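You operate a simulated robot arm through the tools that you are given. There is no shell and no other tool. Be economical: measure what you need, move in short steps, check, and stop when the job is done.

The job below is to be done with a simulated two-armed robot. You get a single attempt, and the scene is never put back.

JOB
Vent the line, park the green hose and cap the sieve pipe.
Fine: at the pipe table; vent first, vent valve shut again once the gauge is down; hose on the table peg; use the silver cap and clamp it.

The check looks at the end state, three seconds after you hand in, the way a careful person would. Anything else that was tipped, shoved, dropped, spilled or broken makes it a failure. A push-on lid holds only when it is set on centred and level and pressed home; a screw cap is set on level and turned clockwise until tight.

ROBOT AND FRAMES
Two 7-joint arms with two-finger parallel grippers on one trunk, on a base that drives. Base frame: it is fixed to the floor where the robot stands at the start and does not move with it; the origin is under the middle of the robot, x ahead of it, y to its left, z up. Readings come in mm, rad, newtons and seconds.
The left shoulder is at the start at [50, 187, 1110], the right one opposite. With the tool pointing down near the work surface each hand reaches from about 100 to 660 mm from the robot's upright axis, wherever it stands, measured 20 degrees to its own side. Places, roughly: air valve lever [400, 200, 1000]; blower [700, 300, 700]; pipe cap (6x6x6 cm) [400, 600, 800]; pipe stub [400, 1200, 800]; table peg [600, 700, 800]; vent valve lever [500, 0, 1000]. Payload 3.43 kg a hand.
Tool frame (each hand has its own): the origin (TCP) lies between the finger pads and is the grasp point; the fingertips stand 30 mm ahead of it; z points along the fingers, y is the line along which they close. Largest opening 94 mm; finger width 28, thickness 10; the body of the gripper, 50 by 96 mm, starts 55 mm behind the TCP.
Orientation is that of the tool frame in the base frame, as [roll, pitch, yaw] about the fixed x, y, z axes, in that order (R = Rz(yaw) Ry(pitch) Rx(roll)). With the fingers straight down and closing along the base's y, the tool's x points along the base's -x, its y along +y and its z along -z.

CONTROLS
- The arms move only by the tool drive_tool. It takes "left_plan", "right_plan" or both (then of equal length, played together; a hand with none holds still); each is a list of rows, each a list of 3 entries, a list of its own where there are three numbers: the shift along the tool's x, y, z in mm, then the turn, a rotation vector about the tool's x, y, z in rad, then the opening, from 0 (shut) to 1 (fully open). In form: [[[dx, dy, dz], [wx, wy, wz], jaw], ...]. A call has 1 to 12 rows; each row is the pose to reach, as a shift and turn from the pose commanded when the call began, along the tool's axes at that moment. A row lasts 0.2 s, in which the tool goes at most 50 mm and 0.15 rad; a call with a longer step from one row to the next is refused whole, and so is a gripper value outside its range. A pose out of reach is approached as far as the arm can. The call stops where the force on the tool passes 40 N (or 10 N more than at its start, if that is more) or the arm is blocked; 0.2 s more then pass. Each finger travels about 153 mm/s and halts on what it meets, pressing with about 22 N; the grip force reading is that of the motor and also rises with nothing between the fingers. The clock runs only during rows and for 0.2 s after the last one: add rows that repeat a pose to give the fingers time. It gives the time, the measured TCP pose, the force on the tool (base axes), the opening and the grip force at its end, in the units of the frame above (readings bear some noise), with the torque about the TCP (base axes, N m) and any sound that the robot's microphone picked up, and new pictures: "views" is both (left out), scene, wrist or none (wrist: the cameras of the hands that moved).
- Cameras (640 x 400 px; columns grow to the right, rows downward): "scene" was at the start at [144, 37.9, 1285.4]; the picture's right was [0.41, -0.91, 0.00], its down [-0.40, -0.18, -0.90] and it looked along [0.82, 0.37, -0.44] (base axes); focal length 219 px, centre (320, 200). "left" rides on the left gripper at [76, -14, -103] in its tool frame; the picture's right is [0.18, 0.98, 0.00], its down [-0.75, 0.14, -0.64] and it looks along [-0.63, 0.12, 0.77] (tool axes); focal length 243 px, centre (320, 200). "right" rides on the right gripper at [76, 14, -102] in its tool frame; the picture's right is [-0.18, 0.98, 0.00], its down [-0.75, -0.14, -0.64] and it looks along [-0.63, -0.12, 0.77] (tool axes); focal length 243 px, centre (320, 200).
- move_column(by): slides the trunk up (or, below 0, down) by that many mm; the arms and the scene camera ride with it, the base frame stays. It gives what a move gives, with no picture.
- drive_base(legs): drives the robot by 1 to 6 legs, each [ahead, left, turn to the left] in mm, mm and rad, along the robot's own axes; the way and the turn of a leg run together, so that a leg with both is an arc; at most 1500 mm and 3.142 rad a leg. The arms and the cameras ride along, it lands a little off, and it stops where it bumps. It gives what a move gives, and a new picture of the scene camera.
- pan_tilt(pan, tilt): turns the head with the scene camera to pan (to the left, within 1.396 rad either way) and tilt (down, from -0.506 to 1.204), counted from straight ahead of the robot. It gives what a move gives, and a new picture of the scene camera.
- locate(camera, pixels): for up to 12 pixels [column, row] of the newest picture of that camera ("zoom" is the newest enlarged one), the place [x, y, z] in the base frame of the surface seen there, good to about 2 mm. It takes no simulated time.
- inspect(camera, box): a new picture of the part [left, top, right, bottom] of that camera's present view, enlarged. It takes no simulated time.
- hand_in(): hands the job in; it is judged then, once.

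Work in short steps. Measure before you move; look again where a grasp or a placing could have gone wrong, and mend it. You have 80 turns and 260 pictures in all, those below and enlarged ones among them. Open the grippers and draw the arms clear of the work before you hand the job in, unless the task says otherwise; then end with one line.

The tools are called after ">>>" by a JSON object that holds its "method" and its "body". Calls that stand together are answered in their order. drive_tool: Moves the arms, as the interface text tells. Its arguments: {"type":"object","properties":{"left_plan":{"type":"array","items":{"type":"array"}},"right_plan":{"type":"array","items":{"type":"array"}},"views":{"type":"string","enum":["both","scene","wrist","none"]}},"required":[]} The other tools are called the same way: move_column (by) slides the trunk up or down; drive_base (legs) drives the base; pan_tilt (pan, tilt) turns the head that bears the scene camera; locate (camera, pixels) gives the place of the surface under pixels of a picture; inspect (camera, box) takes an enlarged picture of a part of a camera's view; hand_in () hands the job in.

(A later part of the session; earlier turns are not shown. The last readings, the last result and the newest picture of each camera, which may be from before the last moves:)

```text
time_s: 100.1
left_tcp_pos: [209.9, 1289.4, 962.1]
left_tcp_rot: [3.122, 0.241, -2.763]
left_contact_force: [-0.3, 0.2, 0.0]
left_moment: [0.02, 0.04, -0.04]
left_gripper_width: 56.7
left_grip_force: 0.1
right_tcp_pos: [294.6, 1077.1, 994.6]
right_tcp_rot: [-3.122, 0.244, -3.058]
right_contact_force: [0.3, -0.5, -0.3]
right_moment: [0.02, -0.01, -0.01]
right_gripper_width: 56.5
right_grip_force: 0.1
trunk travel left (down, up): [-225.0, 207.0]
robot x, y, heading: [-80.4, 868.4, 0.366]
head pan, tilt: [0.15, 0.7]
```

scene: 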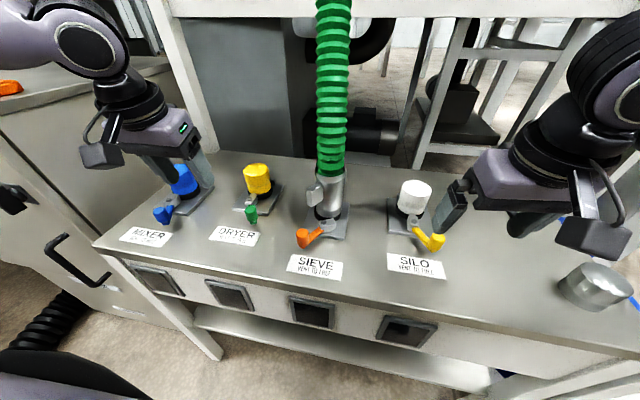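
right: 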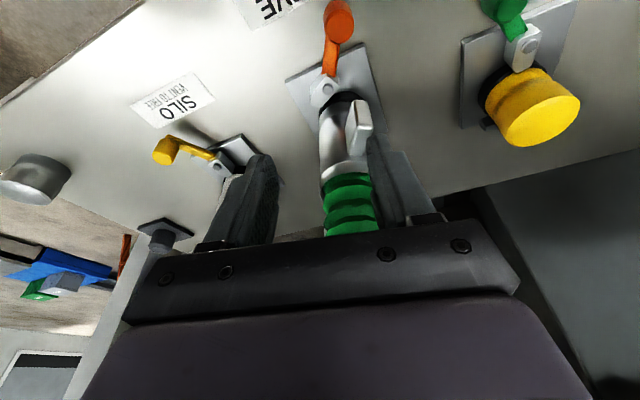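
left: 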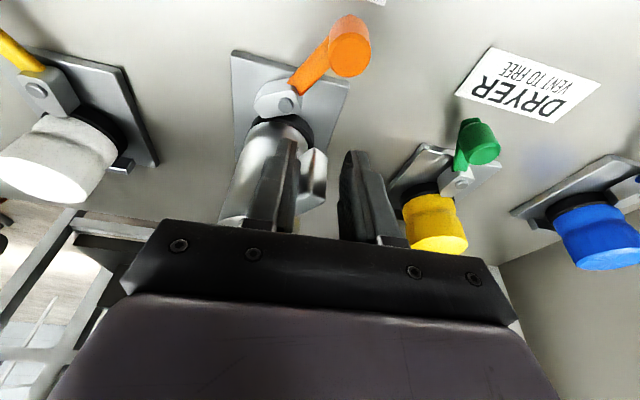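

Fin axis angle ≈174.5°, so grasp point (331,1108,900). I move over, descend, close, and then try a first vertical lift of 60 mm.

>>> {"method": "drive_tool", "body": {"right_plan": [[[-19, 14, 4.7], [0.022, 0, 0.087], 0.6], [[-37.7, 28.3, 9.4], [0.0435, 0, 0.1747], 0.6], [[-30, 28.3, 40], [0.0435, 0, 0.1747], 0.6], [[-22.5, 28.3, 70.5], [0.0435, 0, 0.1747], 0.6], [[-14.8, 28.3, 101.2], [0.0435, 0, 0.1747], 0.6], [[-14.8, 28.3, 101.2], [0.0435, 0, 0.1747], 0.6], [[-14.8, 28.3, 101.2], [0.0435, 0, 0.1747], 0.2], [[-14.8, 28.3, 101.2], [0.0435, 0, 0.1747], 0], [[-14.8, 28.3, 101.2], [0.0435, 0, 0.1747], 0], [[-14.8, 28.3, 101.2], [0.0435, 0, 0.1747], 0]], "views": "wrist"}}

>>> {"method": "drive_tool", "body": {"right_plan": [[[-2.4, 0, -9.7], [0, 0, 0], 0], [[-4.8, 0, -19.4], [0, 0, 0], 0], [[-7.3, 0, -29], [0, 0, 0], 0], [[-9.7, 0, -38.8], [0, 0, 0], 0], [[-12.1, 0, -48.5], [0, 0, 0], 0], [[-14.5, 0, -58], [0, 0, 0], 0]], "views": "both"}}

```text
time_s: 102.3
left_tcp_pos: [209.5, 1289.6, 961.8]
left_tcp_rot: [3.122, 0.241, -2.766]
left_contact_force: [-1.1, 0.2, 0.9]
left_moment: [-0.02, 0.04, 0.02]
left_gripper_width: 56.3
left_grip_force: 0.0
right_tcp_pos: [333.3, 1104.6, 900.1]
right_tcp_rot: [-3.119, 0.244, 3.044]
right_contact_force: [2.4, -2.0, -0.9]
right_moment: [-0.08, -0.22, -0.18]
right_gripper_width: 20.5
right_grip_force: 22.4
trunk travel left (down, up): [-225.0, 207.0]
robot x, y, heading: [-76.8, 870.5, 0.369]
head pan, tilt: [0.15, 0.7]
```

right: 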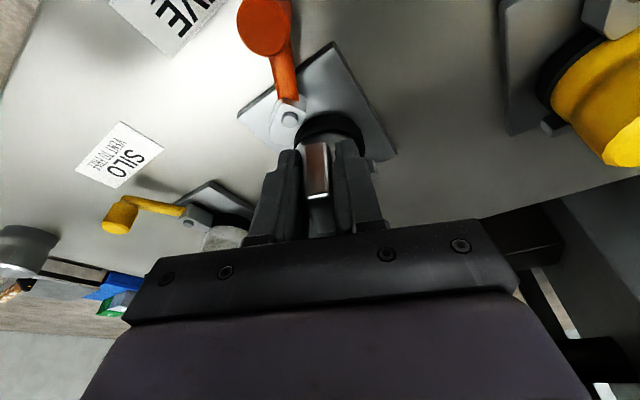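

```text
time_s: 103.7
left_tcp_pos: [211.0, 1289.7, 961.6]
left_tcp_rot: [3.123, 0.243, -2.764]
left_contact_force: [0.6, 0.6, 0.0]
left_moment: [0.01, 0.01, 0.02]
left_gripper_width: 56.4
left_grip_force: 0.1
right_tcp_pos: [331.5, 1107.0, 960.9]
right_tcp_rot: [-3.12, 0.245, 3.047]
right_contact_force: [1.3, 0.0, -4.3]
right_moment: [0.04, 0.24, -0.03]
right_gripper_width: 20.4
right_grip_force: 22.1
trunk travel left (down, up): [-225.0, 207.0]
robot x, y, heading: [-80.9, 874.2, 0.366]
head pan, tilt: [0.15, 0.7]
```

scene: 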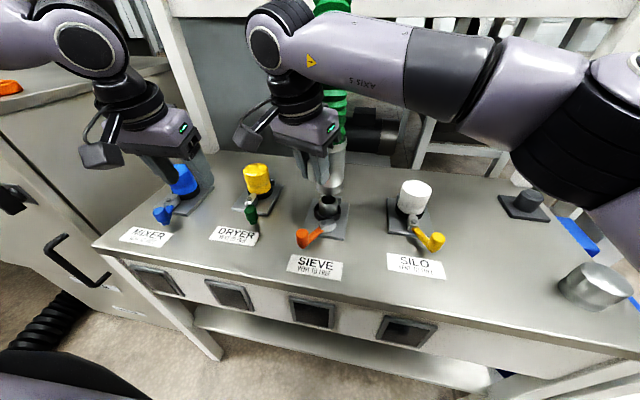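
right: 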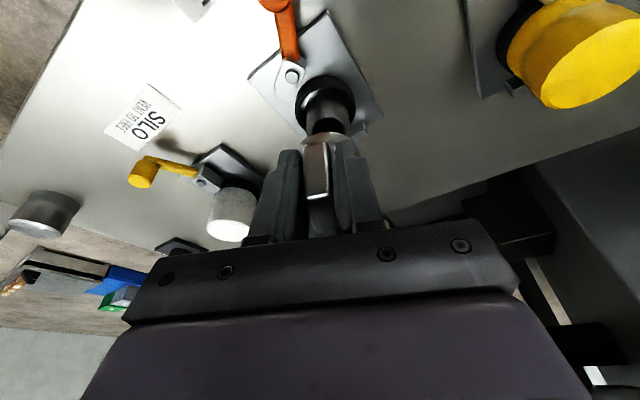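

The hose is off the pipe and held. I raise it further, and measure the peg around (530,195) in the scene view.

>>> {"method": "locate", "body": {"camera": "scene", "pixels": [[530, 189], [530, 192], [530, 195], [524, 193], [536, 193], [530, 203], [521, 202], [539, 203], [526, 190], [534, 190]]}}

>>> {"method": "drive_tool", "body": {"right_plan": [[[-6, 0, -24], [0, 0, 0], 0], [[-12, 0, -48], [0, 0, 0], 0], [[-14, 0, -56], [0, 0, 0], 0]], "views": "none"}}

>>> {"method": "inspect", "body": {"camera": "scene", "box": [490, 170, 570, 240]}}

```text
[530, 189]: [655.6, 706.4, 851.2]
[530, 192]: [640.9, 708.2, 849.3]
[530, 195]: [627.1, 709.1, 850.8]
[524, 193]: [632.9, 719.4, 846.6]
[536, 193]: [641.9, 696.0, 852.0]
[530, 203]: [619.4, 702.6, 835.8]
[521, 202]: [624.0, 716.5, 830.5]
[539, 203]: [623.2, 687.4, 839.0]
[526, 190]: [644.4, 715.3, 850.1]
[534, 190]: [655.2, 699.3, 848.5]
```

```text
time_s: 104.5
left_tcp_pos: [211.4, 1289.6, 961.7]
left_tcp_rot: [3.122, 0.241, -2.765]
left_contact_force: [0.7, 0.1, 0.4]
left_moment: [0.01, 0.03, 0.01]
left_gripper_width: 56.7
left_grip_force: 0.0
right_tcp_pos: [332.6, 1107.7, 1016.2]
right_tcp_rot: [-3.121, 0.244, 3.049]
right_contact_force: [-0.7, 0.0, -5.0]
right_moment: [0.0, 0.23, 0.0]
right_gripper_width: 20.3
right_grip_force: 22.0
trunk travel left (down, up): [-225.0, 207.0]
robot x, y, heading: [-76.4, 872.3, 0.365]
head pan, tilt: [0.15, 0.7]
```

```text
5.71 times, centred on (530, 205) of scene
```

zoom: 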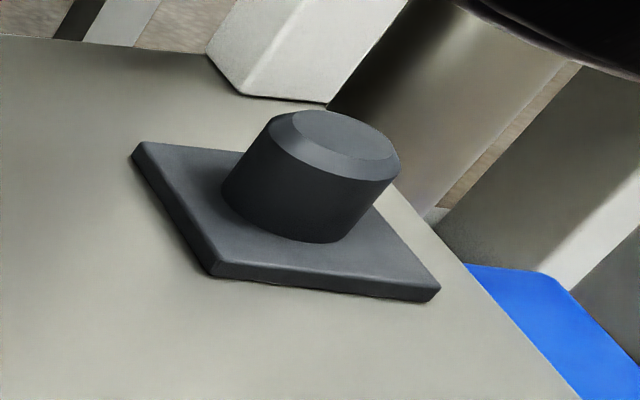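

Peg centre ≈(642,701), radius 23, top z 851. I carry the hose most of the way there, to TCP (480,760,1010), and measure the frame post behind the peg.

>>> {"method": "locate", "body": {"camera": "scene", "pixels": [[513, 180], [517, 184], [524, 186], [531, 187], [520, 170]]}}

>>> {"method": "drive_tool", "body": {"right_plan": [[[-21.5, -41.6, 6.1], [0, 0, 0], 0], [[-43, -83.2, 12.2], [0, 0, 0], 0], [[-64.5, -124.8, 18.3], [0, 0, 0], 0], [[-86, -166.3, 24.5], [0, 0, 0], 0], [[-107.5, -207.9, 30.6], [0, 0, 0], 0], [[-129, -249.5, 36.7], [0, 0, 0], 0], [[-150.5, -291, 42.8], [0, 0, 0], 0], [[-172, -332.6, 49], [0, 0, 0], 0]], "views": "both"}}

```text
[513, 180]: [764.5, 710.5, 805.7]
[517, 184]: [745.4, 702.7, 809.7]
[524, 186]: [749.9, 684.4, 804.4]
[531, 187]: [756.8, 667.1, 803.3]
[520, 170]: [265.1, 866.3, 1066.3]
```

```text
time_s: 106.3
left_tcp_pos: [211.6, 1288.3, 962.7]
left_tcp_rot: [3.121, 0.241, -2.765]
left_contact_force: [0.5, -0.3, -0.1]
left_moment: [-0.03, 0.03, 0.0]
left_gripper_width: 56.3
left_grip_force: 0.1
right_tcp_pos: [476.4, 758.9, 1021.0]
right_tcp_rot: [-3.121, 0.244, 3.048]
right_contact_force: [0.9, 0.1, -5.7]
right_moment: [0.03, 0.22, 0.0]
right_gripper_width: 20.3
right_grip_force: 22.1
trunk travel left (down, up): [-225.0, 207.0]
robot x, y, heading: [-78.4, 873.4, 0.368]
head pan, tilt: [0.15, 0.7]
```

scene: 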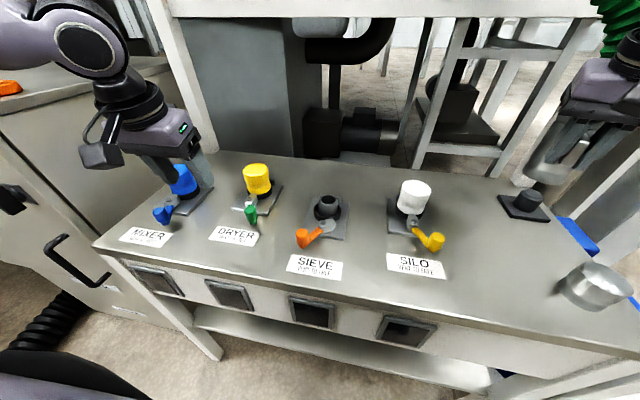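
right: 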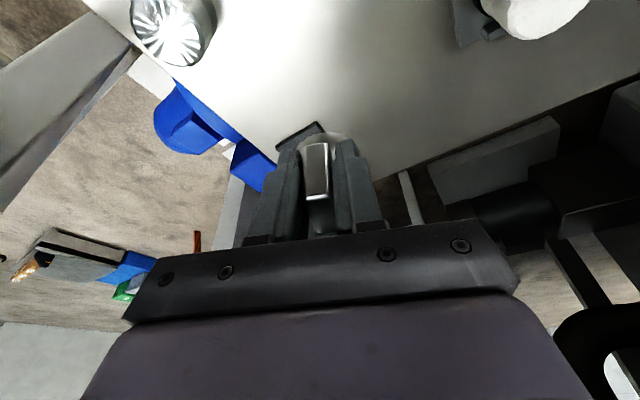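

The post is at x≥745, clear of the far fin. I move the cuff above the peg at a safe height, turn the head there, and also measure the bare sieve stub from the current picture.

>>> {"method": "locate", "body": {"camera": "scene", "pixels": [[327, 201], [318, 201], [337, 201], [327, 212], [327, 217], [319, 212], [336, 212], [327, 196], [303, 238], [328, 226]]}}

>>> {"method": "drive_tool", "body": {"right_plan": [[[-26, -10.6, 5], [0, 0, 0], 0], [[-52, -21.2, 15], [0, 0, 0], 0], [[-78, -31.8, 35], [0, 0, 0], 0], [[-104.4, -42.4, 57], [0, 0, 0], 0], [[-104.4, -42.4, 57], [0, 0, 0], 0]], "views": "wrist"}}

>>> {"method": "pan_tilt", "body": {"pan": -0.35, "tilt": 0.5}}

>>> {"method": "inspect", "body": {"camera": "scene", "box": [240, 120, 400, 260]}}

```text
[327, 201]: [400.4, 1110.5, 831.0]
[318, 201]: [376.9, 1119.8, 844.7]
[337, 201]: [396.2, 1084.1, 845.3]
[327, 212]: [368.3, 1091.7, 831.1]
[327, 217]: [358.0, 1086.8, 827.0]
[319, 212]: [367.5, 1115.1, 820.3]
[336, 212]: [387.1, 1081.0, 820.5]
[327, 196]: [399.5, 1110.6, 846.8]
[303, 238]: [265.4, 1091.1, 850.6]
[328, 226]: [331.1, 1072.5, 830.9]
```

```text
time_s: 107.5
left_tcp_pos: [210.9, 1288.9, 962.0]
left_tcp_rot: [3.123, 0.241, -2.764]
left_contact_force: [0.1, -0.5, 0.2]
left_moment: [-0.01, 0.01, 0.05]
left_gripper_width: 56.5
left_grip_force: 0.1
right_tcp_pos: [585.3, 704.7, 987.4]
right_tcp_rot: [-3.121, 0.244, 3.047]
right_contact_force: [-0.4, -0.5, -5.4]
right_moment: [0.03, 0.25, -0.02]
right_gripper_width: 20.4
right_grip_force: 21.9
trunk travel left (down, up): [-225.0, 207.0]
robot x, y, heading: [-77.6, 874.5, 0.366]
head pan, tilt: [0.15, 0.7]
```

right: 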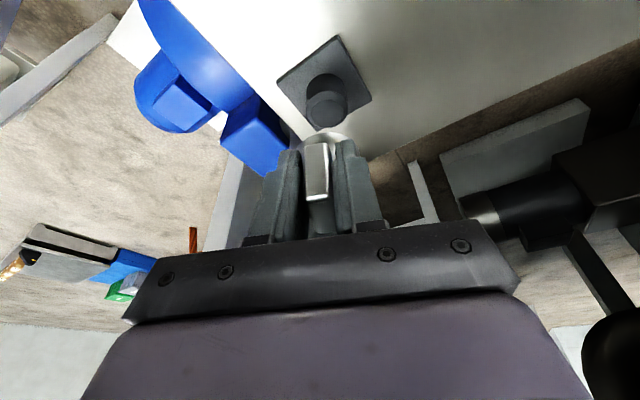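

```text
time_s: 108.4
left_tcp_pos: [210.2, 1289.1, 961.7]
left_tcp_rot: [3.121, 0.241, -2.766]
left_contact_force: [0.2, -0.4, 0.8]
left_moment: [-0.01, 0.01, -0.02]
left_gripper_width: 56.1
left_grip_force: 0.1
right_tcp_pos: [585.9, 705.4, 988.1]
right_tcp_rot: [-3.121, 0.245, 3.043]
right_contact_force: [0.2, 0.1, -5.3]
right_moment: [0.02, 0.22, -0.02]
right_gripper_width: 20.5
right_grip_force: 22.0
trunk travel left (down, up): [-225.0, 207.0]
robot x, y, heading: [-78.7, 874.6, 0.368]
head pan, tilt: [-0.351, 0.499]
```

scene: 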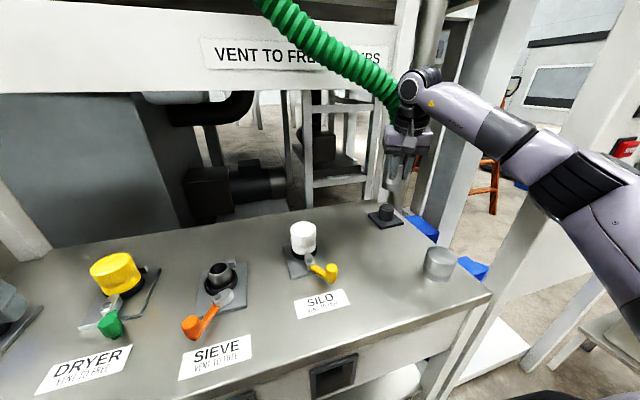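

```text
2.86 times, centred on (320, 190) of scene
```

zoom: 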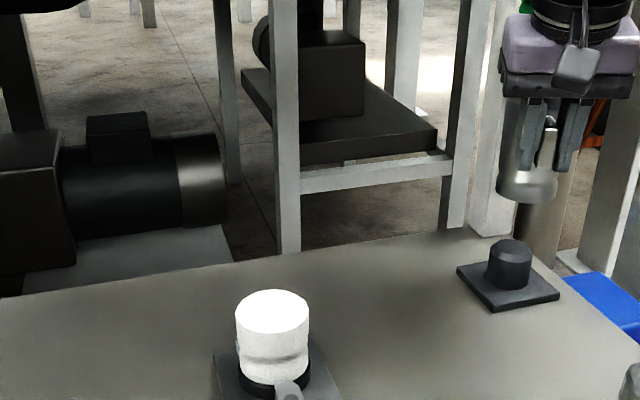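

The cuff hangs over the peg. I measure cuff, peg and silver cap positions in these views for the final alignment.

>>> {"method": "locate", "body": {"camera": "zoom", "pixels": [[503, 170], [515, 175], [530, 180], [545, 180], [555, 172], [527, 195], [508, 244], [492, 265], [510, 272], [528, 265]]}}

>>> {"method": "locate", "body": {"camera": "right", "pixels": [[325, 88], [312, 92], [338, 92], [325, 75], [325, 120], [317, 160], [310, 145], [330, 142]]}}

>>> {"method": "locate", "body": {"camera": "scene", "pixels": [[439, 254], [430, 252], [449, 254], [439, 249], [439, 268], [427, 265], [451, 268], [439, 278], [217, 268], [190, 326]]}}

>>> {"method": "inspect", "body": {"camera": "scene", "box": [400, 230, 480, 300]}}

```text
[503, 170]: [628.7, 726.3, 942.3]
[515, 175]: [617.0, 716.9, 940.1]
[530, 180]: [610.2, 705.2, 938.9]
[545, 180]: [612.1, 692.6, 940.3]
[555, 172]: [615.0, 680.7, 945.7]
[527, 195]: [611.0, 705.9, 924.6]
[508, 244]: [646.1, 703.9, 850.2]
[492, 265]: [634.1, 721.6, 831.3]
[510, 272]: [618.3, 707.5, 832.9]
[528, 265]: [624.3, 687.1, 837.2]
```

```text
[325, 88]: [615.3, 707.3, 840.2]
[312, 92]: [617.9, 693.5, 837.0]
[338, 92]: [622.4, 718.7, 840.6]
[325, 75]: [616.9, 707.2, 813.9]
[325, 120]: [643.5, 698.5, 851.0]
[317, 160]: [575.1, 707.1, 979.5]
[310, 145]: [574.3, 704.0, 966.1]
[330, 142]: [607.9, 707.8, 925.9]
```

```text
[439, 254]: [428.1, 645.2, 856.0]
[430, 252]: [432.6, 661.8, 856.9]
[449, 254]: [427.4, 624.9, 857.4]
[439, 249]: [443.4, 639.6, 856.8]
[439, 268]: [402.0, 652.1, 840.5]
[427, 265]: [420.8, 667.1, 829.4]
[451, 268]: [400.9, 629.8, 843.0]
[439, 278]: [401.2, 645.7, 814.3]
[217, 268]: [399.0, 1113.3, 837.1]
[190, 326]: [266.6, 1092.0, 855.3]
```

```text
5.71 times, centred on (440, 265) of scene
```

zoom: 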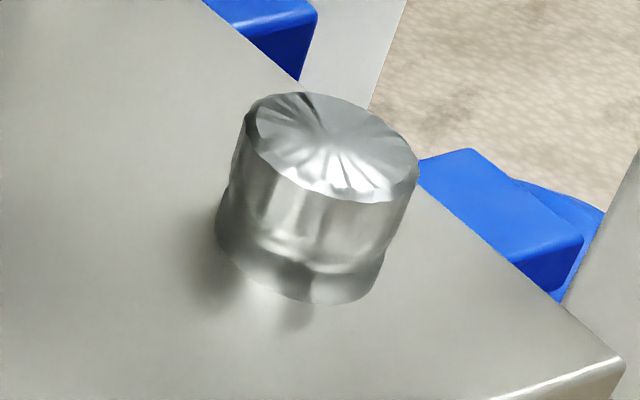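

Cuff axis ≈(641,700), peg axis ≈(641.5,703). I shift 3 mm and lower the cuff over the peg until it seats.

>>> {"method": "drive_tool", "body": {"right_plan": [[[6, 3, 24.3], [0, 0, 0], 0], [[11, 3.2, 43.7], [0, 0, 0], 0], [[15.7, 3.2, 63], [0, 0, 0], 0], [[19.4, 3.2, 77.6], [0, 0, 0], 0], [[22.3, 3.2, 89.2], [0, 0, 0], 0], [[24.9, 3.2, 100], [0, 0, 0], 0], [[26, 3.2, 104], [0, 0, 0], 0]], "views": "wrist"}}

>>> {"method": "inspect", "body": {"camera": "scene", "box": [350, 150, 430, 240]}}

```text
time_s: 110.0
left_tcp_pos: [210.8, 1289.6, 962.6]
left_tcp_rot: [3.123, 0.242, -2.765]
left_contact_force: [0.0, -0.6, -0.6]
left_moment: [0.01, -0.01, -0.01]
left_gripper_width: 56.4
left_grip_force: 0.2
right_tcp_pos: [587.3, 706.0, 881.8]
right_tcp_rot: [-3.122, 0.248, 3.044]
right_contact_force: [-1.8, -2.1, 2.5]
right_moment: [0.1, -0.04, -0.04]
right_gripper_width: 20.5
right_grip_force: 21.6
trunk travel left (down, up): [-225.0, 207.0]
robot x, y, heading: [-80.1, 869.6, 0.366]
head pan, tilt: [-0.351, 0.499]
```

right: 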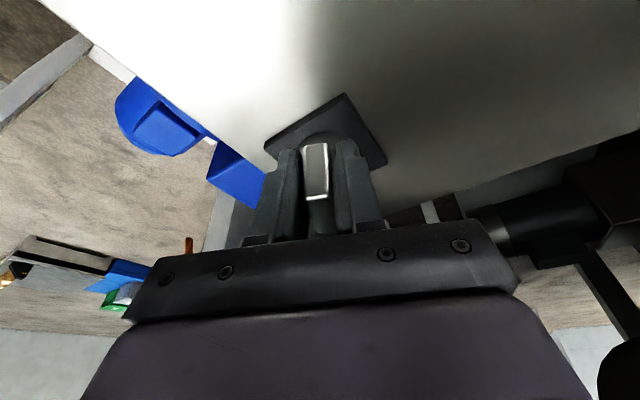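

```text
4.44 times, centred on (390, 195) of scene
```

zoom: 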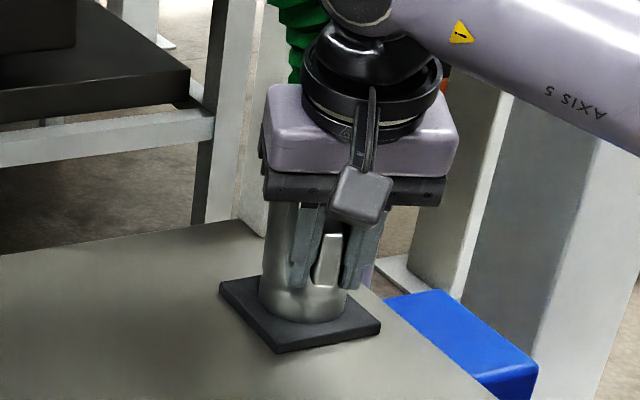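

The cuff sits on the peg down to its plate (TCP z 882, force only 2.5 N). I release, rise clear, and bring the right hand upright and open above the silver cap at about (428,641).

>>> {"method": "drive_tool", "body": {"right_plan": [[[0, 0, 0], [0, 0, 0], 0.4], [[0, 0, 0], [0, 0, 0], 0.5], [[0, 0, 0], [0, 0, 0], 0.5], [[-9.7, 0, -38.8], [0, 0, 0], 0.5], [[-19.4, 0, -77.6], [0, 0, 0], 0.5], [[-29, 0, -116], [0, 0, 0], 0.5], [[0, 0, -123], [0, 0, 0], 0.5], [[29, 0, -130], [0, 0, 0], 0.5]], "views": "none"}}

>>> {"method": "drive_tool", "body": {"right_plan": [[[20.5, -16, 5.6], [-0.004, 0.05, 0], 0.9], [[41, -32, 11.1], [-0.008, 0.1, 0], 0.9], [[61.4, -48, 16.7], [-0.012, 0.15, 0], 0.9], [[81.9, -64, 22.2], [-0.016, 0.2, 0], 0.9], [[102.4, -79.8, 27.8], [-0.02, 0.248, 0], 0.9], [[102.4, -79.8, 27.8], [-0.02, 0.248, 0], 0.9]], "views": "both"}}

>>> {"method": "inspect", "body": {"camera": "scene", "box": [340, 100, 480, 300]}}

```text
time_s: 111.8
left_tcp_pos: [209.0, 1289.5, 962.1]
left_tcp_rot: [3.121, 0.24, -2.766]
left_contact_force: [-0.3, -0.1, 0.3]
left_moment: [0.02, 0.01, 0.02]
left_gripper_width: 56.6
left_grip_force: 0.0
right_tcp_pos: [528.6, 716.9, 1002.2]
right_tcp_rot: [-3.12, 0.246, 3.045]
right_contact_force: [0.1, -0.3, 0.4]
right_moment: [0.02, 0.01, -0.02]
right_gripper_width: 47.0
right_grip_force: 0.0
trunk travel left (down, up): [-225.0, 207.0]
robot x, y, heading: [-78.7, 870.0, 0.368]
head pan, tilt: [-0.351, 0.499]
```

```text
time_s: 113.2
left_tcp_pos: [210.0, 1288.3, 962.6]
left_tcp_rot: [3.124, 0.241, -2.765]
left_contact_force: [0.5, 0.2, -0.8]
left_moment: [-0.03, 0.0, -0.02]
left_gripper_width: 56.2
left_grip_force: 0.0
right_tcp_pos: [428.7, 644.0, 950.0]
right_tcp_rot: [-3.141, -0.003, 3.045]
right_contact_force: [-0.3, 0.4, -0.4]
right_moment: [0.04, 0.01, -0.05]
right_gripper_width: 84.5
right_grip_force: 0.0
trunk travel left (down, up): [-225.0, 207.0]
robot x, y, heading: [-81.5, 872.4, 0.365]
head pan, tilt: [-0.351, 0.499]
```

scene: 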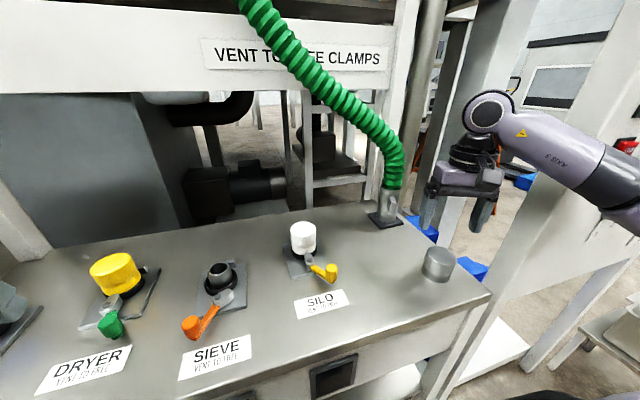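
right: 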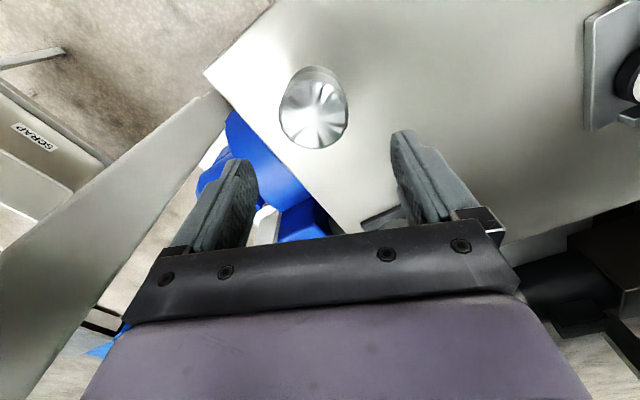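

```text
2.00 times, centred on (410, 200) of scene
```

zoom: 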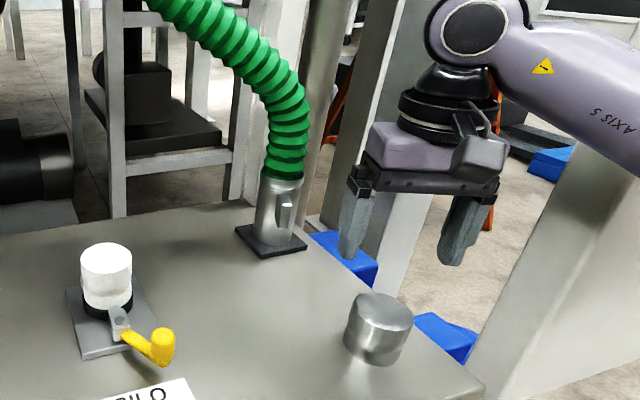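

The hose stands parked on the peg. The cap top centre is a few mm from under the hand (≈(424,641)); I shift, descend, grip it, lift and carry it above the sieve stub, then image it.

>>> {"method": "drive_tool", "body": {"right_plan": [[[4.4, -3.4, 30], [0, 0, 0], 0.9], [[4.4, -3.4, 65], [0, 0, 0], 0.9], [[4.4, -3.4, 95], [0, 0, 0], 0.9], [[4.4, -3.4, 107], [0, 0, 0], 0.9], [[4.4, -3.4, 107], [0, 0, 0], 0.9], [[4.4, -3.4, 107], [0, 0, 0], 0.6], [[4.4, -3.4, 107], [0, 0, 0], 0.4], [[4.4, -3.4, 107], [0, 0, 0], 0.3], [[4.4, -3.4, 107], [0, 0, 0], 0.3]], "views": "wrist"}}

>>> {"method": "drive_tool", "body": {"right_plan": [[[0, 0, -40], [0, 0, 0], 0.3], [[0, 0, -80], [0, 0, 0], 0.3], [[0, 5, -117], [0, 0, 0], 0.3], [[9, 50, -117], [0, 0, 0], 0.3], [[18, 98, -117], [0, 0, 0], 0.3], [[27, 146, -117], [0, 0, 0], 0.3], [[36, 194, -117], [0, 0, 0], 0.3], [[45, 242, -117], [0, 0, 0], 0.3], [[54, 290, -117], [0, 0, 0], 0.3], [[62, 338, -117], [0, 0, 0], 0.3], [[70, 386, -117], [0, 0, 0], 0.3], [[78, 430, -117], [0, 0, 0], 0.3]], "views": "wrist"}}

>>> {"method": "pan_tilt", "body": {"pan": 0.15, "tilt": 0.6}}

>>> {"method": "inspect", "body": {"camera": "scene", "box": [260, 120, 400, 260]}}

```text
time_s: 115.2
left_tcp_pos: [210.0, 1289.0, 961.6]
left_tcp_rot: [3.121, 0.241, -2.766]
left_contact_force: [-0.5, 1.1, 0.3]
left_moment: [-0.02, -0.01, 0.01]
left_gripper_width: 56.5
left_grip_force: 0.1
right_tcp_pos: [421.6, 642.1, 842.9]
right_tcp_rot: [-3.141, -0.002, 3.043]
right_contact_force: [0.1, 0.5, 0.3]
right_moment: [0.02, -0.03, 0.02]
right_gripper_width: 61.7
right_grip_force: 22.0
trunk travel left (down, up): [-225.0, 207.0]
robot x, y, heading: [-77.4, 872.8, 0.366]
head pan, tilt: [-0.351, 0.499]
```

right: 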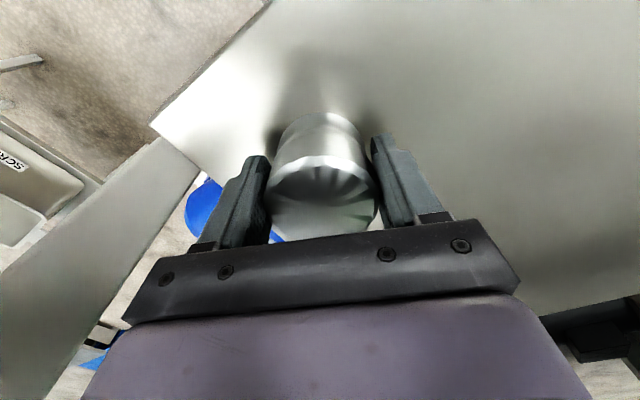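

```text
time_s: 117.8
left_tcp_pos: [210.0, 1290.0, 961.6]
left_tcp_rot: [3.12, 0.241, -2.763]
left_contact_force: [-0.8, 0.0, -1.0]
left_moment: [0.0, 0.0, 0.02]
left_gripper_width: 56.3
left_grip_force: 0.1
right_tcp_pos: [387.6, 1076.2, 962.4]
right_tcp_rot: [3.141, -0.001, 3.046]
right_contact_force: [0.4, 0.8, -2.4]
right_moment: [0.01, -0.02, 0.01]
right_gripper_width: 61.7
right_grip_force: 21.6
trunk travel left (down, up): [-225.0, 207.0]
robot x, y, heading: [-80.6, 869.6, 0.368]
head pan, tilt: [-0.351, 0.499]
```

right: 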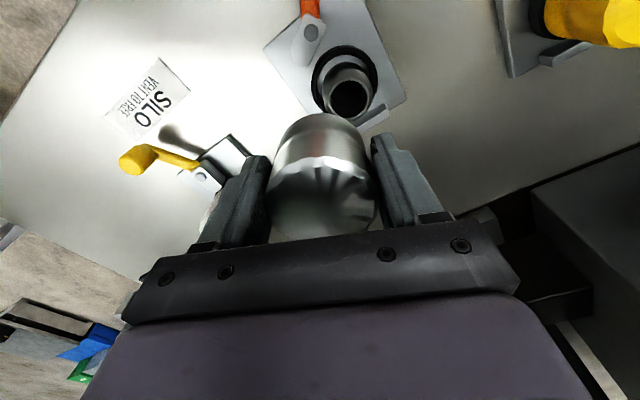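

```text
time_s: 118.8
left_tcp_pos: [210.1, 1290.0, 961.6]
left_tcp_rot: [3.123, 0.241, -2.767]
left_contact_force: [0.0, 0.5, -0.6]
left_moment: [0.01, 0.03, -0.02]
left_gripper_width: 56.4
left_grip_force: 0.2
right_tcp_pos: [388.7, 1075.1, 962.7]
right_tcp_rot: [3.142, -0.003, 3.043]
right_contact_force: [0.2, -0.2, -2.1]
right_moment: [0.0, 0.01, 0.01]
right_gripper_width: 61.8
right_grip_force: 22.1
trunk travel left (down, up): [-225.0, 207.0]
robot x, y, heading: [-76.9, 875.2, 0.369]
head pan, tilt: [0.15, 0.6]
```

scene: 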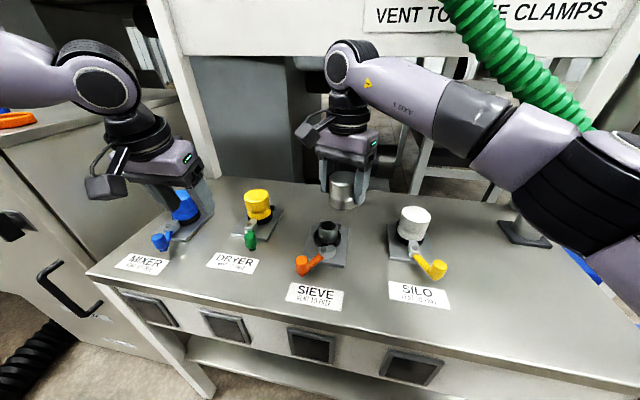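

```text
2.86 times, centred on (330, 190) of scene
```

zoom: 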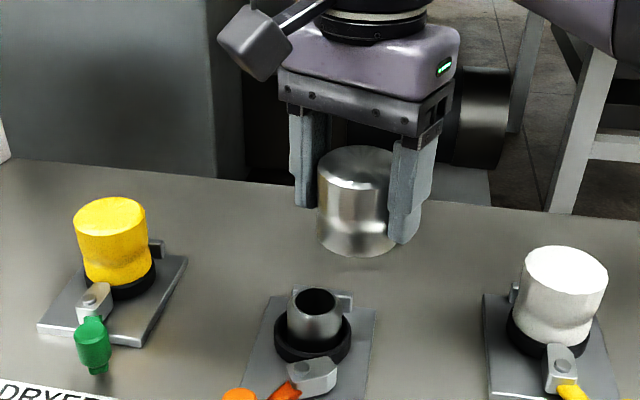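

The cap is held level. I measure cap and stub precisely in both views.

>>> {"method": "locate", "body": {"camera": "zoom", "pixels": [[328, 225], [340, 235], [355, 240], [370, 240], [382, 235], [357, 168], [315, 328], [296, 322], [334, 322], [315, 291], [292, 300], [341, 300]]}}

>>> {"method": "locate", "body": {"camera": "right", "pixels": [[349, 74], [330, 92], [371, 92], [349, 117], [338, 76], [362, 76], [349, 60], [320, 185], [300, 140], [340, 140], [320, 125], [312, 30]]}}

>>> {"method": "inspect", "body": {"camera": "right", "box": [250, 0, 410, 220]}}

```text
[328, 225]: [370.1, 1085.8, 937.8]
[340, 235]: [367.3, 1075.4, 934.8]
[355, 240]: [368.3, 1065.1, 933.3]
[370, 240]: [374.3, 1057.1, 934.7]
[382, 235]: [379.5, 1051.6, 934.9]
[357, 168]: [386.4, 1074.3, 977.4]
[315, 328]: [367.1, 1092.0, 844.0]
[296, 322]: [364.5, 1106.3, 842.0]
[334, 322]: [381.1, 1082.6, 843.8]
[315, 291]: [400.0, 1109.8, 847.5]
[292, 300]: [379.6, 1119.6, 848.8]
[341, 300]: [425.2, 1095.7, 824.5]
```

```text
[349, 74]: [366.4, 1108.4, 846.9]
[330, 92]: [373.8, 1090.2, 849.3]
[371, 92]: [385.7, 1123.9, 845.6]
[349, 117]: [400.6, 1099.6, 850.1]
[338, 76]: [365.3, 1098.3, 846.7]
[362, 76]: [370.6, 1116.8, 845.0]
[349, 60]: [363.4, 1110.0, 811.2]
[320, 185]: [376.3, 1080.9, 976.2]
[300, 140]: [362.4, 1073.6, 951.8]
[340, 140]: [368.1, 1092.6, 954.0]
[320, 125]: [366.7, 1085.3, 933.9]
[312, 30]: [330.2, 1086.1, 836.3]
```

```text
1.82 times, centred on (330, 110) of right
```

zoom: 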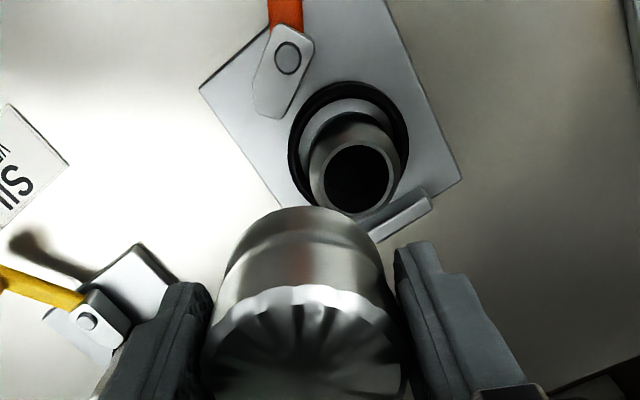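

Stub centre ≈(385,1103), cap centre ≈(393,1074.5). I shift by (-8,+29), then lower the cap onto the stub, pressing until the force stop.

>>> {"method": "drive_tool", "body": {"right_plan": [[[5.4, 14, 0], [0, 0, 0], 0.3], [[10.8, 28, 15], [0, 0, 0], 0.3], [[10.8, 28, 45], [0, 0, 0], 0.3], [[10.8, 28, 65], [0, 0, 0], 0.3], [[10.8, 28, 74], [0, 0, 0], 0.3], [[10.8, 28, 82], [0, 0, 0], 0.3], [[10.8, 28, 89], [0, 0, 0], 0.3], [[10.8, 28, 95], [0, 0, 0], 0.3], [[10.8, 28, 100], [0, 0, 0], 0.3], [[10.8, 28, 106], [0, 0, 0], 0.3], [[10.8, 28, 114], [0, 0, 0], 0.3]], "views": "wrist"}}

>>> {"method": "inspect", "body": {"camera": "scene", "box": [280, 160, 440, 290]}}

```text
time_s: 121.2
left_tcp_pos: [208.6, 1289.1, 962.4]
left_tcp_rot: [3.122, 0.243, -2.766]
left_contact_force: [0.0, 0.2, -0.7]
left_moment: [0.01, -0.03, -0.01]
left_gripper_width: 56.5
left_grip_force: 0.1
right_tcp_pos: [380.7, 1104.3, 856.4]
right_tcp_rot: [3.133, 0.002, 3.043]
right_contact_force: [-5.7, -6.1, 14.4]
right_moment: [-0.58, 0.31, -0.05]
right_gripper_width: 61.6
right_grip_force: 22.1
trunk travel left (down, up): [-225.0, 207.0]
robot x, y, heading: [-78.4, 871.2, 0.368]
head pan, tilt: [0.15, 0.6]
stopped in row 11 (right hand): the force on the tool passed its limit (the readings are from after the stop); the commanded pose is now the measured one
```

right: 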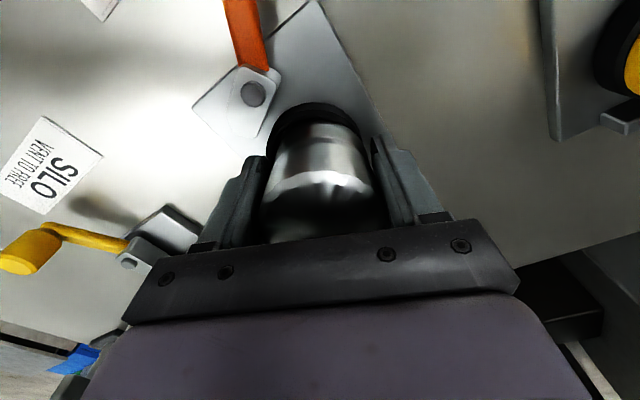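

```text
3.08 times, centred on (360, 225) of scene
5 turns are left
```

zoom: 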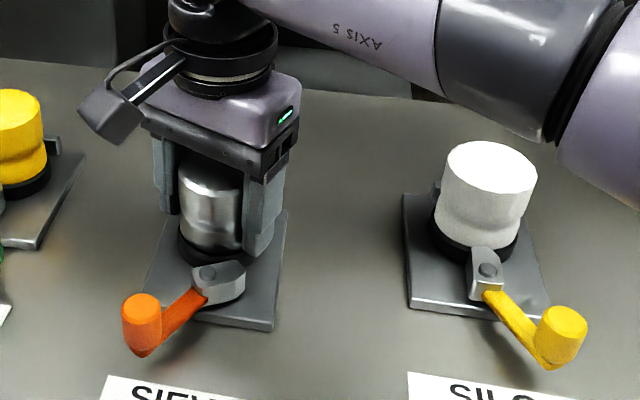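

The cap went fully down onto the stub (stopped by force with the fingertips at the collar). I release, press its top with closed fingertips, then hover the right hand over the orange knob and look.

>>> {"method": "drive_tool", "body": {"right_plan": [[[0, 0, 0], [0, 0, 0], 0.6], [[0, 0, 0], [0, 0, 0], 0.85], [[0, 0, 0], [0, 0, 0], 0.85], [[0, 0, -38], [0, 0, 0], 0.85], [[0, 0, -75], [0, 0, 0], 0.85], [[-4.8, -1, -75], [0, 0, 0], 0.3], [[-4.8, -1, -75], [0, 0, 0], 0], [[-4.8, -1, -75], [0, 0, 0], 0]], "views": "wrist"}}

>>> {"method": "drive_tool", "body": {"right_plan": [[[0, 0, 8], [0, 0, 0], 0], [[0, 0, 14], [0, 0, 0], 0], [[0, 0, 20], [0, 0, 0], 0], [[0, 0, 26], [0, 0, 0], 0], [[0, 0, 32], [0, 0, 0], 0]], "views": "none"}}

>>> {"method": "drive_tool", "body": {"right_plan": [[[0, 0, -20], [0, 0, 0], 0], [[0, 0, -42], [0, 0, 0], 0], [[38, -7, -42], [0, 0, 0], 0.3], [[76, -14, -42], [0, 0, 0], 0.6], [[114.5, -21, -42], [0, 0, 0], 0.65], [[114.5, -21, -20], [0, 0, 0], 0.65], [[114.5, -21, 5], [0, 0, 0], 0.65], [[114.5, -21, 5], [0, 0, 0], 0.65]], "views": "both"}}

>>> {"method": "inspect", "body": {"camera": "right", "box": [220, 60, 420, 250]}}

```text
time_s: 123.0
left_tcp_pos: [210.7, 1291.0, 961.9]
left_tcp_rot: [3.123, 0.241, -2.766]
left_contact_force: [-0.1, 0.3, 0.5]
left_moment: [-0.01, 0.03, 0.0]
left_gripper_width: 56.3
left_grip_force: 0.0
right_tcp_pos: [384.6, 1104.8, 928.7]
right_tcp_rot: [3.134, 0.003, 3.041]
right_contact_force: [-1.4, -0.1, -0.2]
right_moment: [-0.02, -0.02, -0.02]
right_gripper_width: 0.0
right_grip_force: 21.9
trunk travel left (down, up): [-225.0, 207.0]
robot x, y, heading: [-78.3, 870.4, 0.368]
head pan, tilt: [0.15, 0.6]
```

right: 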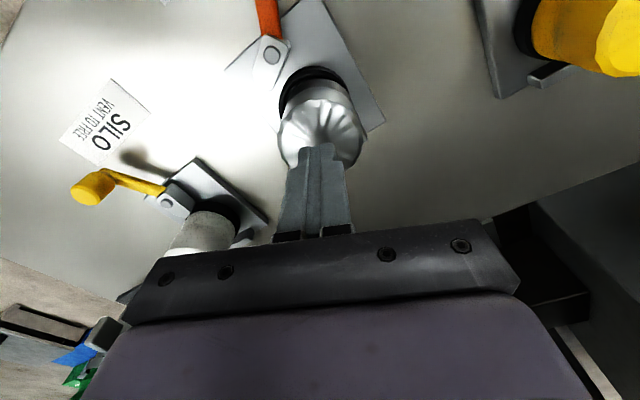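

```text
time_s: 124.0
left_tcp_pos: [209.1, 1288.3, 963.8]
left_tcp_rot: [3.121, 0.244, -2.765]
left_contact_force: [0.2, -0.1, -0.1]
left_moment: [0.01, 0.02, 0.02]
left_gripper_width: 56.5
left_grip_force: 0.0
right_tcp_pos: [384.4, 1103.7, 911.6]
right_tcp_rot: [3.125, 0.009, 3.043]
right_contact_force: [-4.4, -5.0, 17.5]
right_moment: [-0.17, 0.36, 0.02]
right_gripper_width: 0.0
right_grip_force: 22.2
trunk travel left (down, up): [-225.0, 207.0]
robot x, y, heading: [-80.0, 869.9, 0.369]
head pan, tilt: [0.15, 0.6]
stopped in row 5 (right hand): the force on the tool passed its limit (the readings are from after the stop); the commanded pose is now the measured one
```

```text
time_s: 125.8
left_tcp_pos: [210.9, 1290.1, 962.1]
left_tcp_rot: [3.124, 0.241, -2.765]
left_contact_force: [-0.2, 0.3, 0.4]
left_moment: [0.0, -0.02, 0.01]
left_gripper_width: 56.4
left_grip_force: 0.0
right_tcp_pos: [271.3, 1094.9, 901.5]
right_tcp_rot: [3.125, 0.008, 3.044]
right_contact_force: [0.2, -0.5, 0.6]
right_moment: [0.0, 0.0, -0.04]
right_gripper_width: 61.2
right_grip_force: 0.1
trunk travel left (down, up): [-225.0, 207.0]
robot x, y, heading: [-76.2, 872.4, 0.367]
head pan, tilt: [0.15, 0.6]
```

scene: 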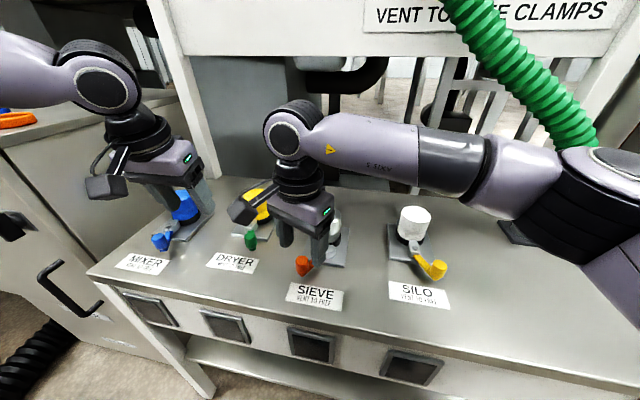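
right: 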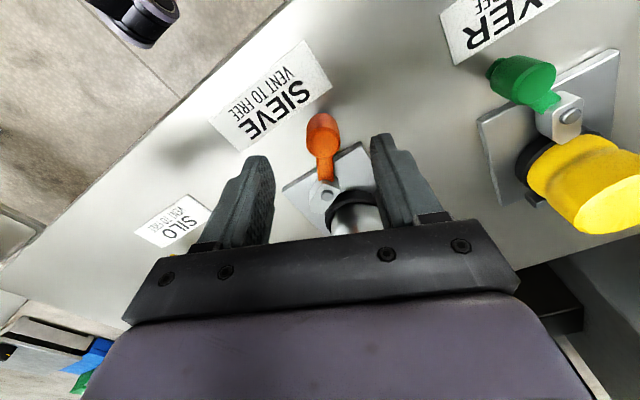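

```text
2.11 times, centred on (320, 155) of right
4 turns are left
```

zoom: 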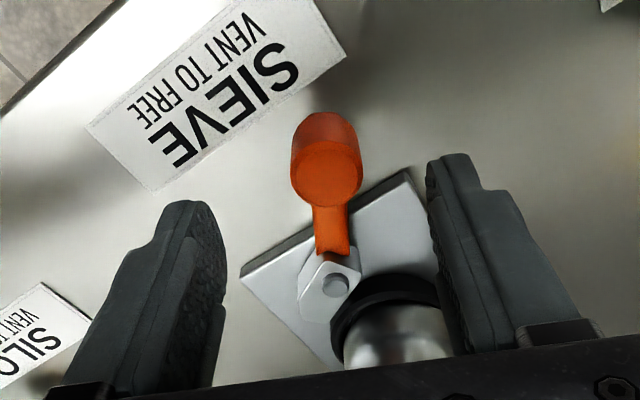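

The cap top is at z≈882, level with the seated silo cap. The knob is within 4 mm of the hand; I grip it, swing the lever 1.06 rad back to its clamped angle, release, withdraw and inspect.

>>> {"method": "drive_tool", "body": {"right_plan": [[[3.8, 2, 25], [0, 0, 0], 0.65], [[3.8, 2, 51], [0, 0, 0], 0.65], [[3.8, 2, 51], [0, 0, 0], 0.3], [[3.8, 2, 51], [0, 0, 0], 0], [[3.8, 2, 51], [0, 0, 0], 0]], "views": "wrist"}}

>>> {"method": "drive_tool", "body": {"right_plan": [[[0.3, -8.2, 0], [0, 0, -0.135], 0], [[-0.6, -16.4, 0], [0, 0, -0.27], 0], [[-2.6, -24.4, 0], [0, 0, -0.405], 0], [[-5.6, -32.1, 0], [0, 0, -0.54], 0], [[-9.6, -39.3, 0], [0, 0, -0.675], 0], [[-14.5, -45.9, 0], [0, 0, -0.81], 0], [[-20.3, -51.8, 0], [0, 0, -0.945], 0], [[-25.8, -56.1, 0], [0, 0, -1.06], 0], [[-25.8, -56.1, 0], [0, 0, -1.06], 0]], "views": "wrist"}}

>>> {"method": "drive_tool", "body": {"right_plan": [[[0, 0, 0], [0, 0, 0], 0.3], [[0, 0, 0], [0, 0, 0], 0.6], [[0, 0, -30], [0, 0, 0], 0.6], [[0, 0, -75], [0, 0, 0], 0.6], [[0, 0, -120], [0, 0, 0], 0.6], [[20, -32, -120], [0, 0, 0], 0.6], [[41, -63, -120], [0, 0, 0], 0.6], [[62, -95, -120], [0, 0, 0], 0.6], [[82, -126, -120], [0, 0, 0], 0.6]], "views": "both"}}

>>> {"method": "inspect", "body": {"camera": "scene", "box": [270, 170, 440, 290]}}

>>> {"method": "inspect", "body": {"camera": "scene", "box": [280, 190, 360, 290]}}

```text
time_s: 127.0
left_tcp_pos: [210.3, 1289.7, 962.4]
left_tcp_rot: [3.122, 0.241, -2.763]
left_contact_force: [-0.3, -0.1, -0.8]
left_moment: [0.02, 0.04, 0.04]
left_gripper_width: 56.3
left_grip_force: 0.1
right_tcp_pos: [268.3, 1098.6, 850.7]
right_tcp_rot: [3.128, 0.005, 3.042]
right_contact_force: [0.5, -3.0, -0.5]
right_moment: [-0.98, -0.12, 0.14]
right_gripper_width: 23.6
right_grip_force: 45.3
trunk travel left (down, up): [-225.0, 207.0]
robot x, y, heading: [-82.1, 871.2, 0.364]
head pan, tilt: [0.15, 0.6]
```

right: 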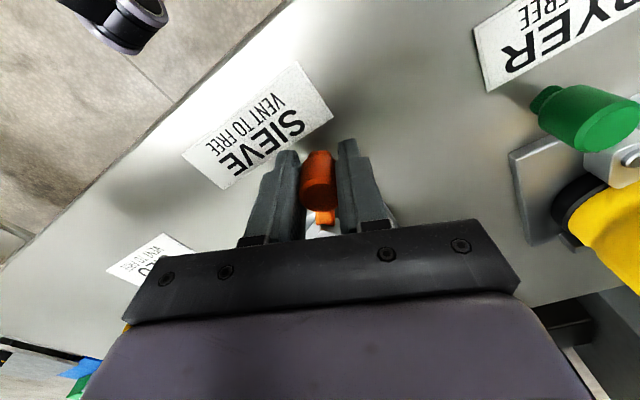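

```text
time_s: 129.0
left_tcp_pos: [210.5, 1289.3, 962.3]
left_tcp_rot: [3.12, 0.242, -2.764]
left_contact_force: [-0.2, -0.1, 0.7]
left_moment: [0.0, 0.03, 0.0]
left_gripper_width: 56.3
left_grip_force: 0.1
right_tcp_pos: [286.8, 1039.4, 850.8]
right_tcp_rot: [-3.141, 0.013, -2.179]
right_contact_force: [-8.1, -11.4, -11.3]
right_moment: [-1.04, 0.01, -0.03]
right_gripper_width: 23.1
right_grip_force: 44.7
trunk travel left (down, up): [-225.0, 207.0]
robot x, y, heading: [-79.7, 870.8, 0.366]
head pan, tilt: [0.15, 0.6]
```

right: 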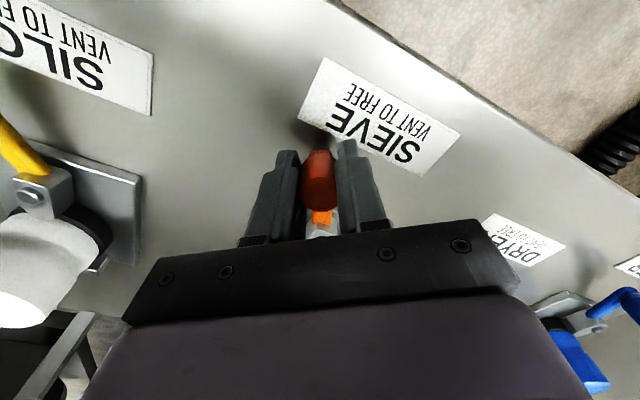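

```text
time_s: 131.0
left_tcp_pos: [210.3, 1289.0, 961.9]
left_tcp_rot: [3.123, 0.242, -2.764]
left_contact_force: [0.2, 0.2, 0.5]
left_moment: [-0.02, 0.01, 0.02]
left_gripper_width: 56.6
left_grip_force: 0.0
right_tcp_pos: [340.7, 897.8, 969.5]
right_tcp_rot: [3.141, 0.017, -2.179]
right_contact_force: [0.4, 0.6, 0.7]
right_moment: [-0.04, 0.0, -0.02]
right_gripper_width: 56.5
right_grip_force: 0.0
trunk travel left (down, up): [-225.0, 207.0]
robot x, y, heading: [-77.9, 872.9, 0.368]
head pan, tilt: [0.15, 0.6]
```

scene: 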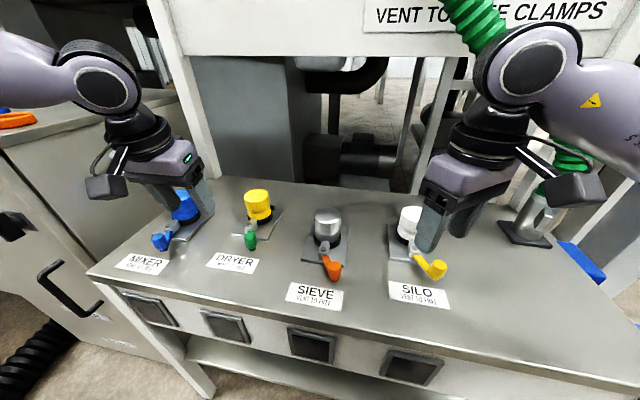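
right: 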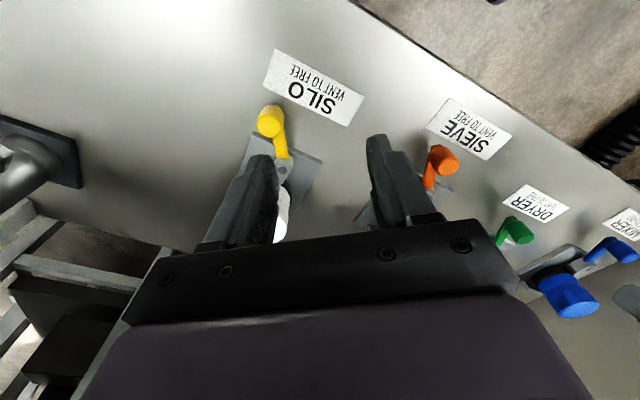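

```text
3.33 times, centred on (355, 230) of scene
```

zoom: 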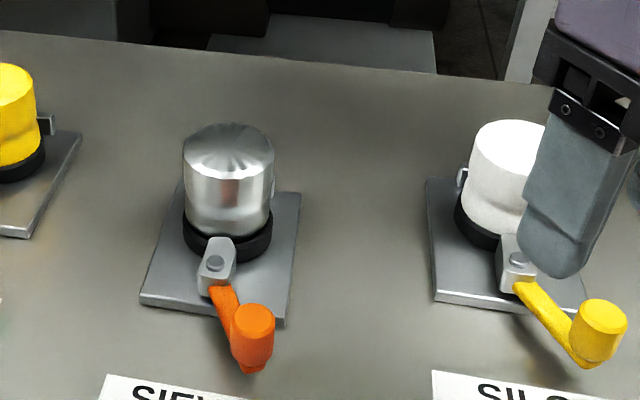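

```text
4.00 times, centred on (320, 240) of scene
3 turns are left
```

zoom: 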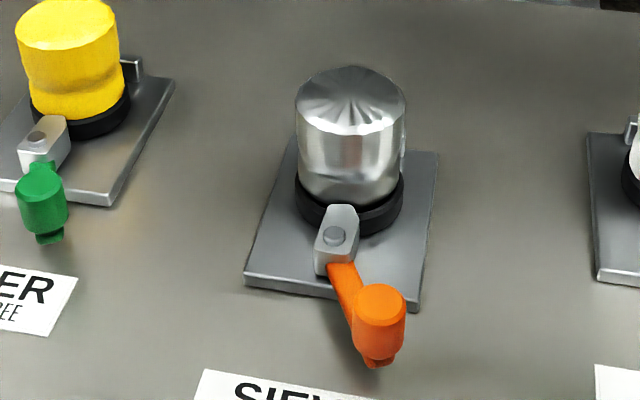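

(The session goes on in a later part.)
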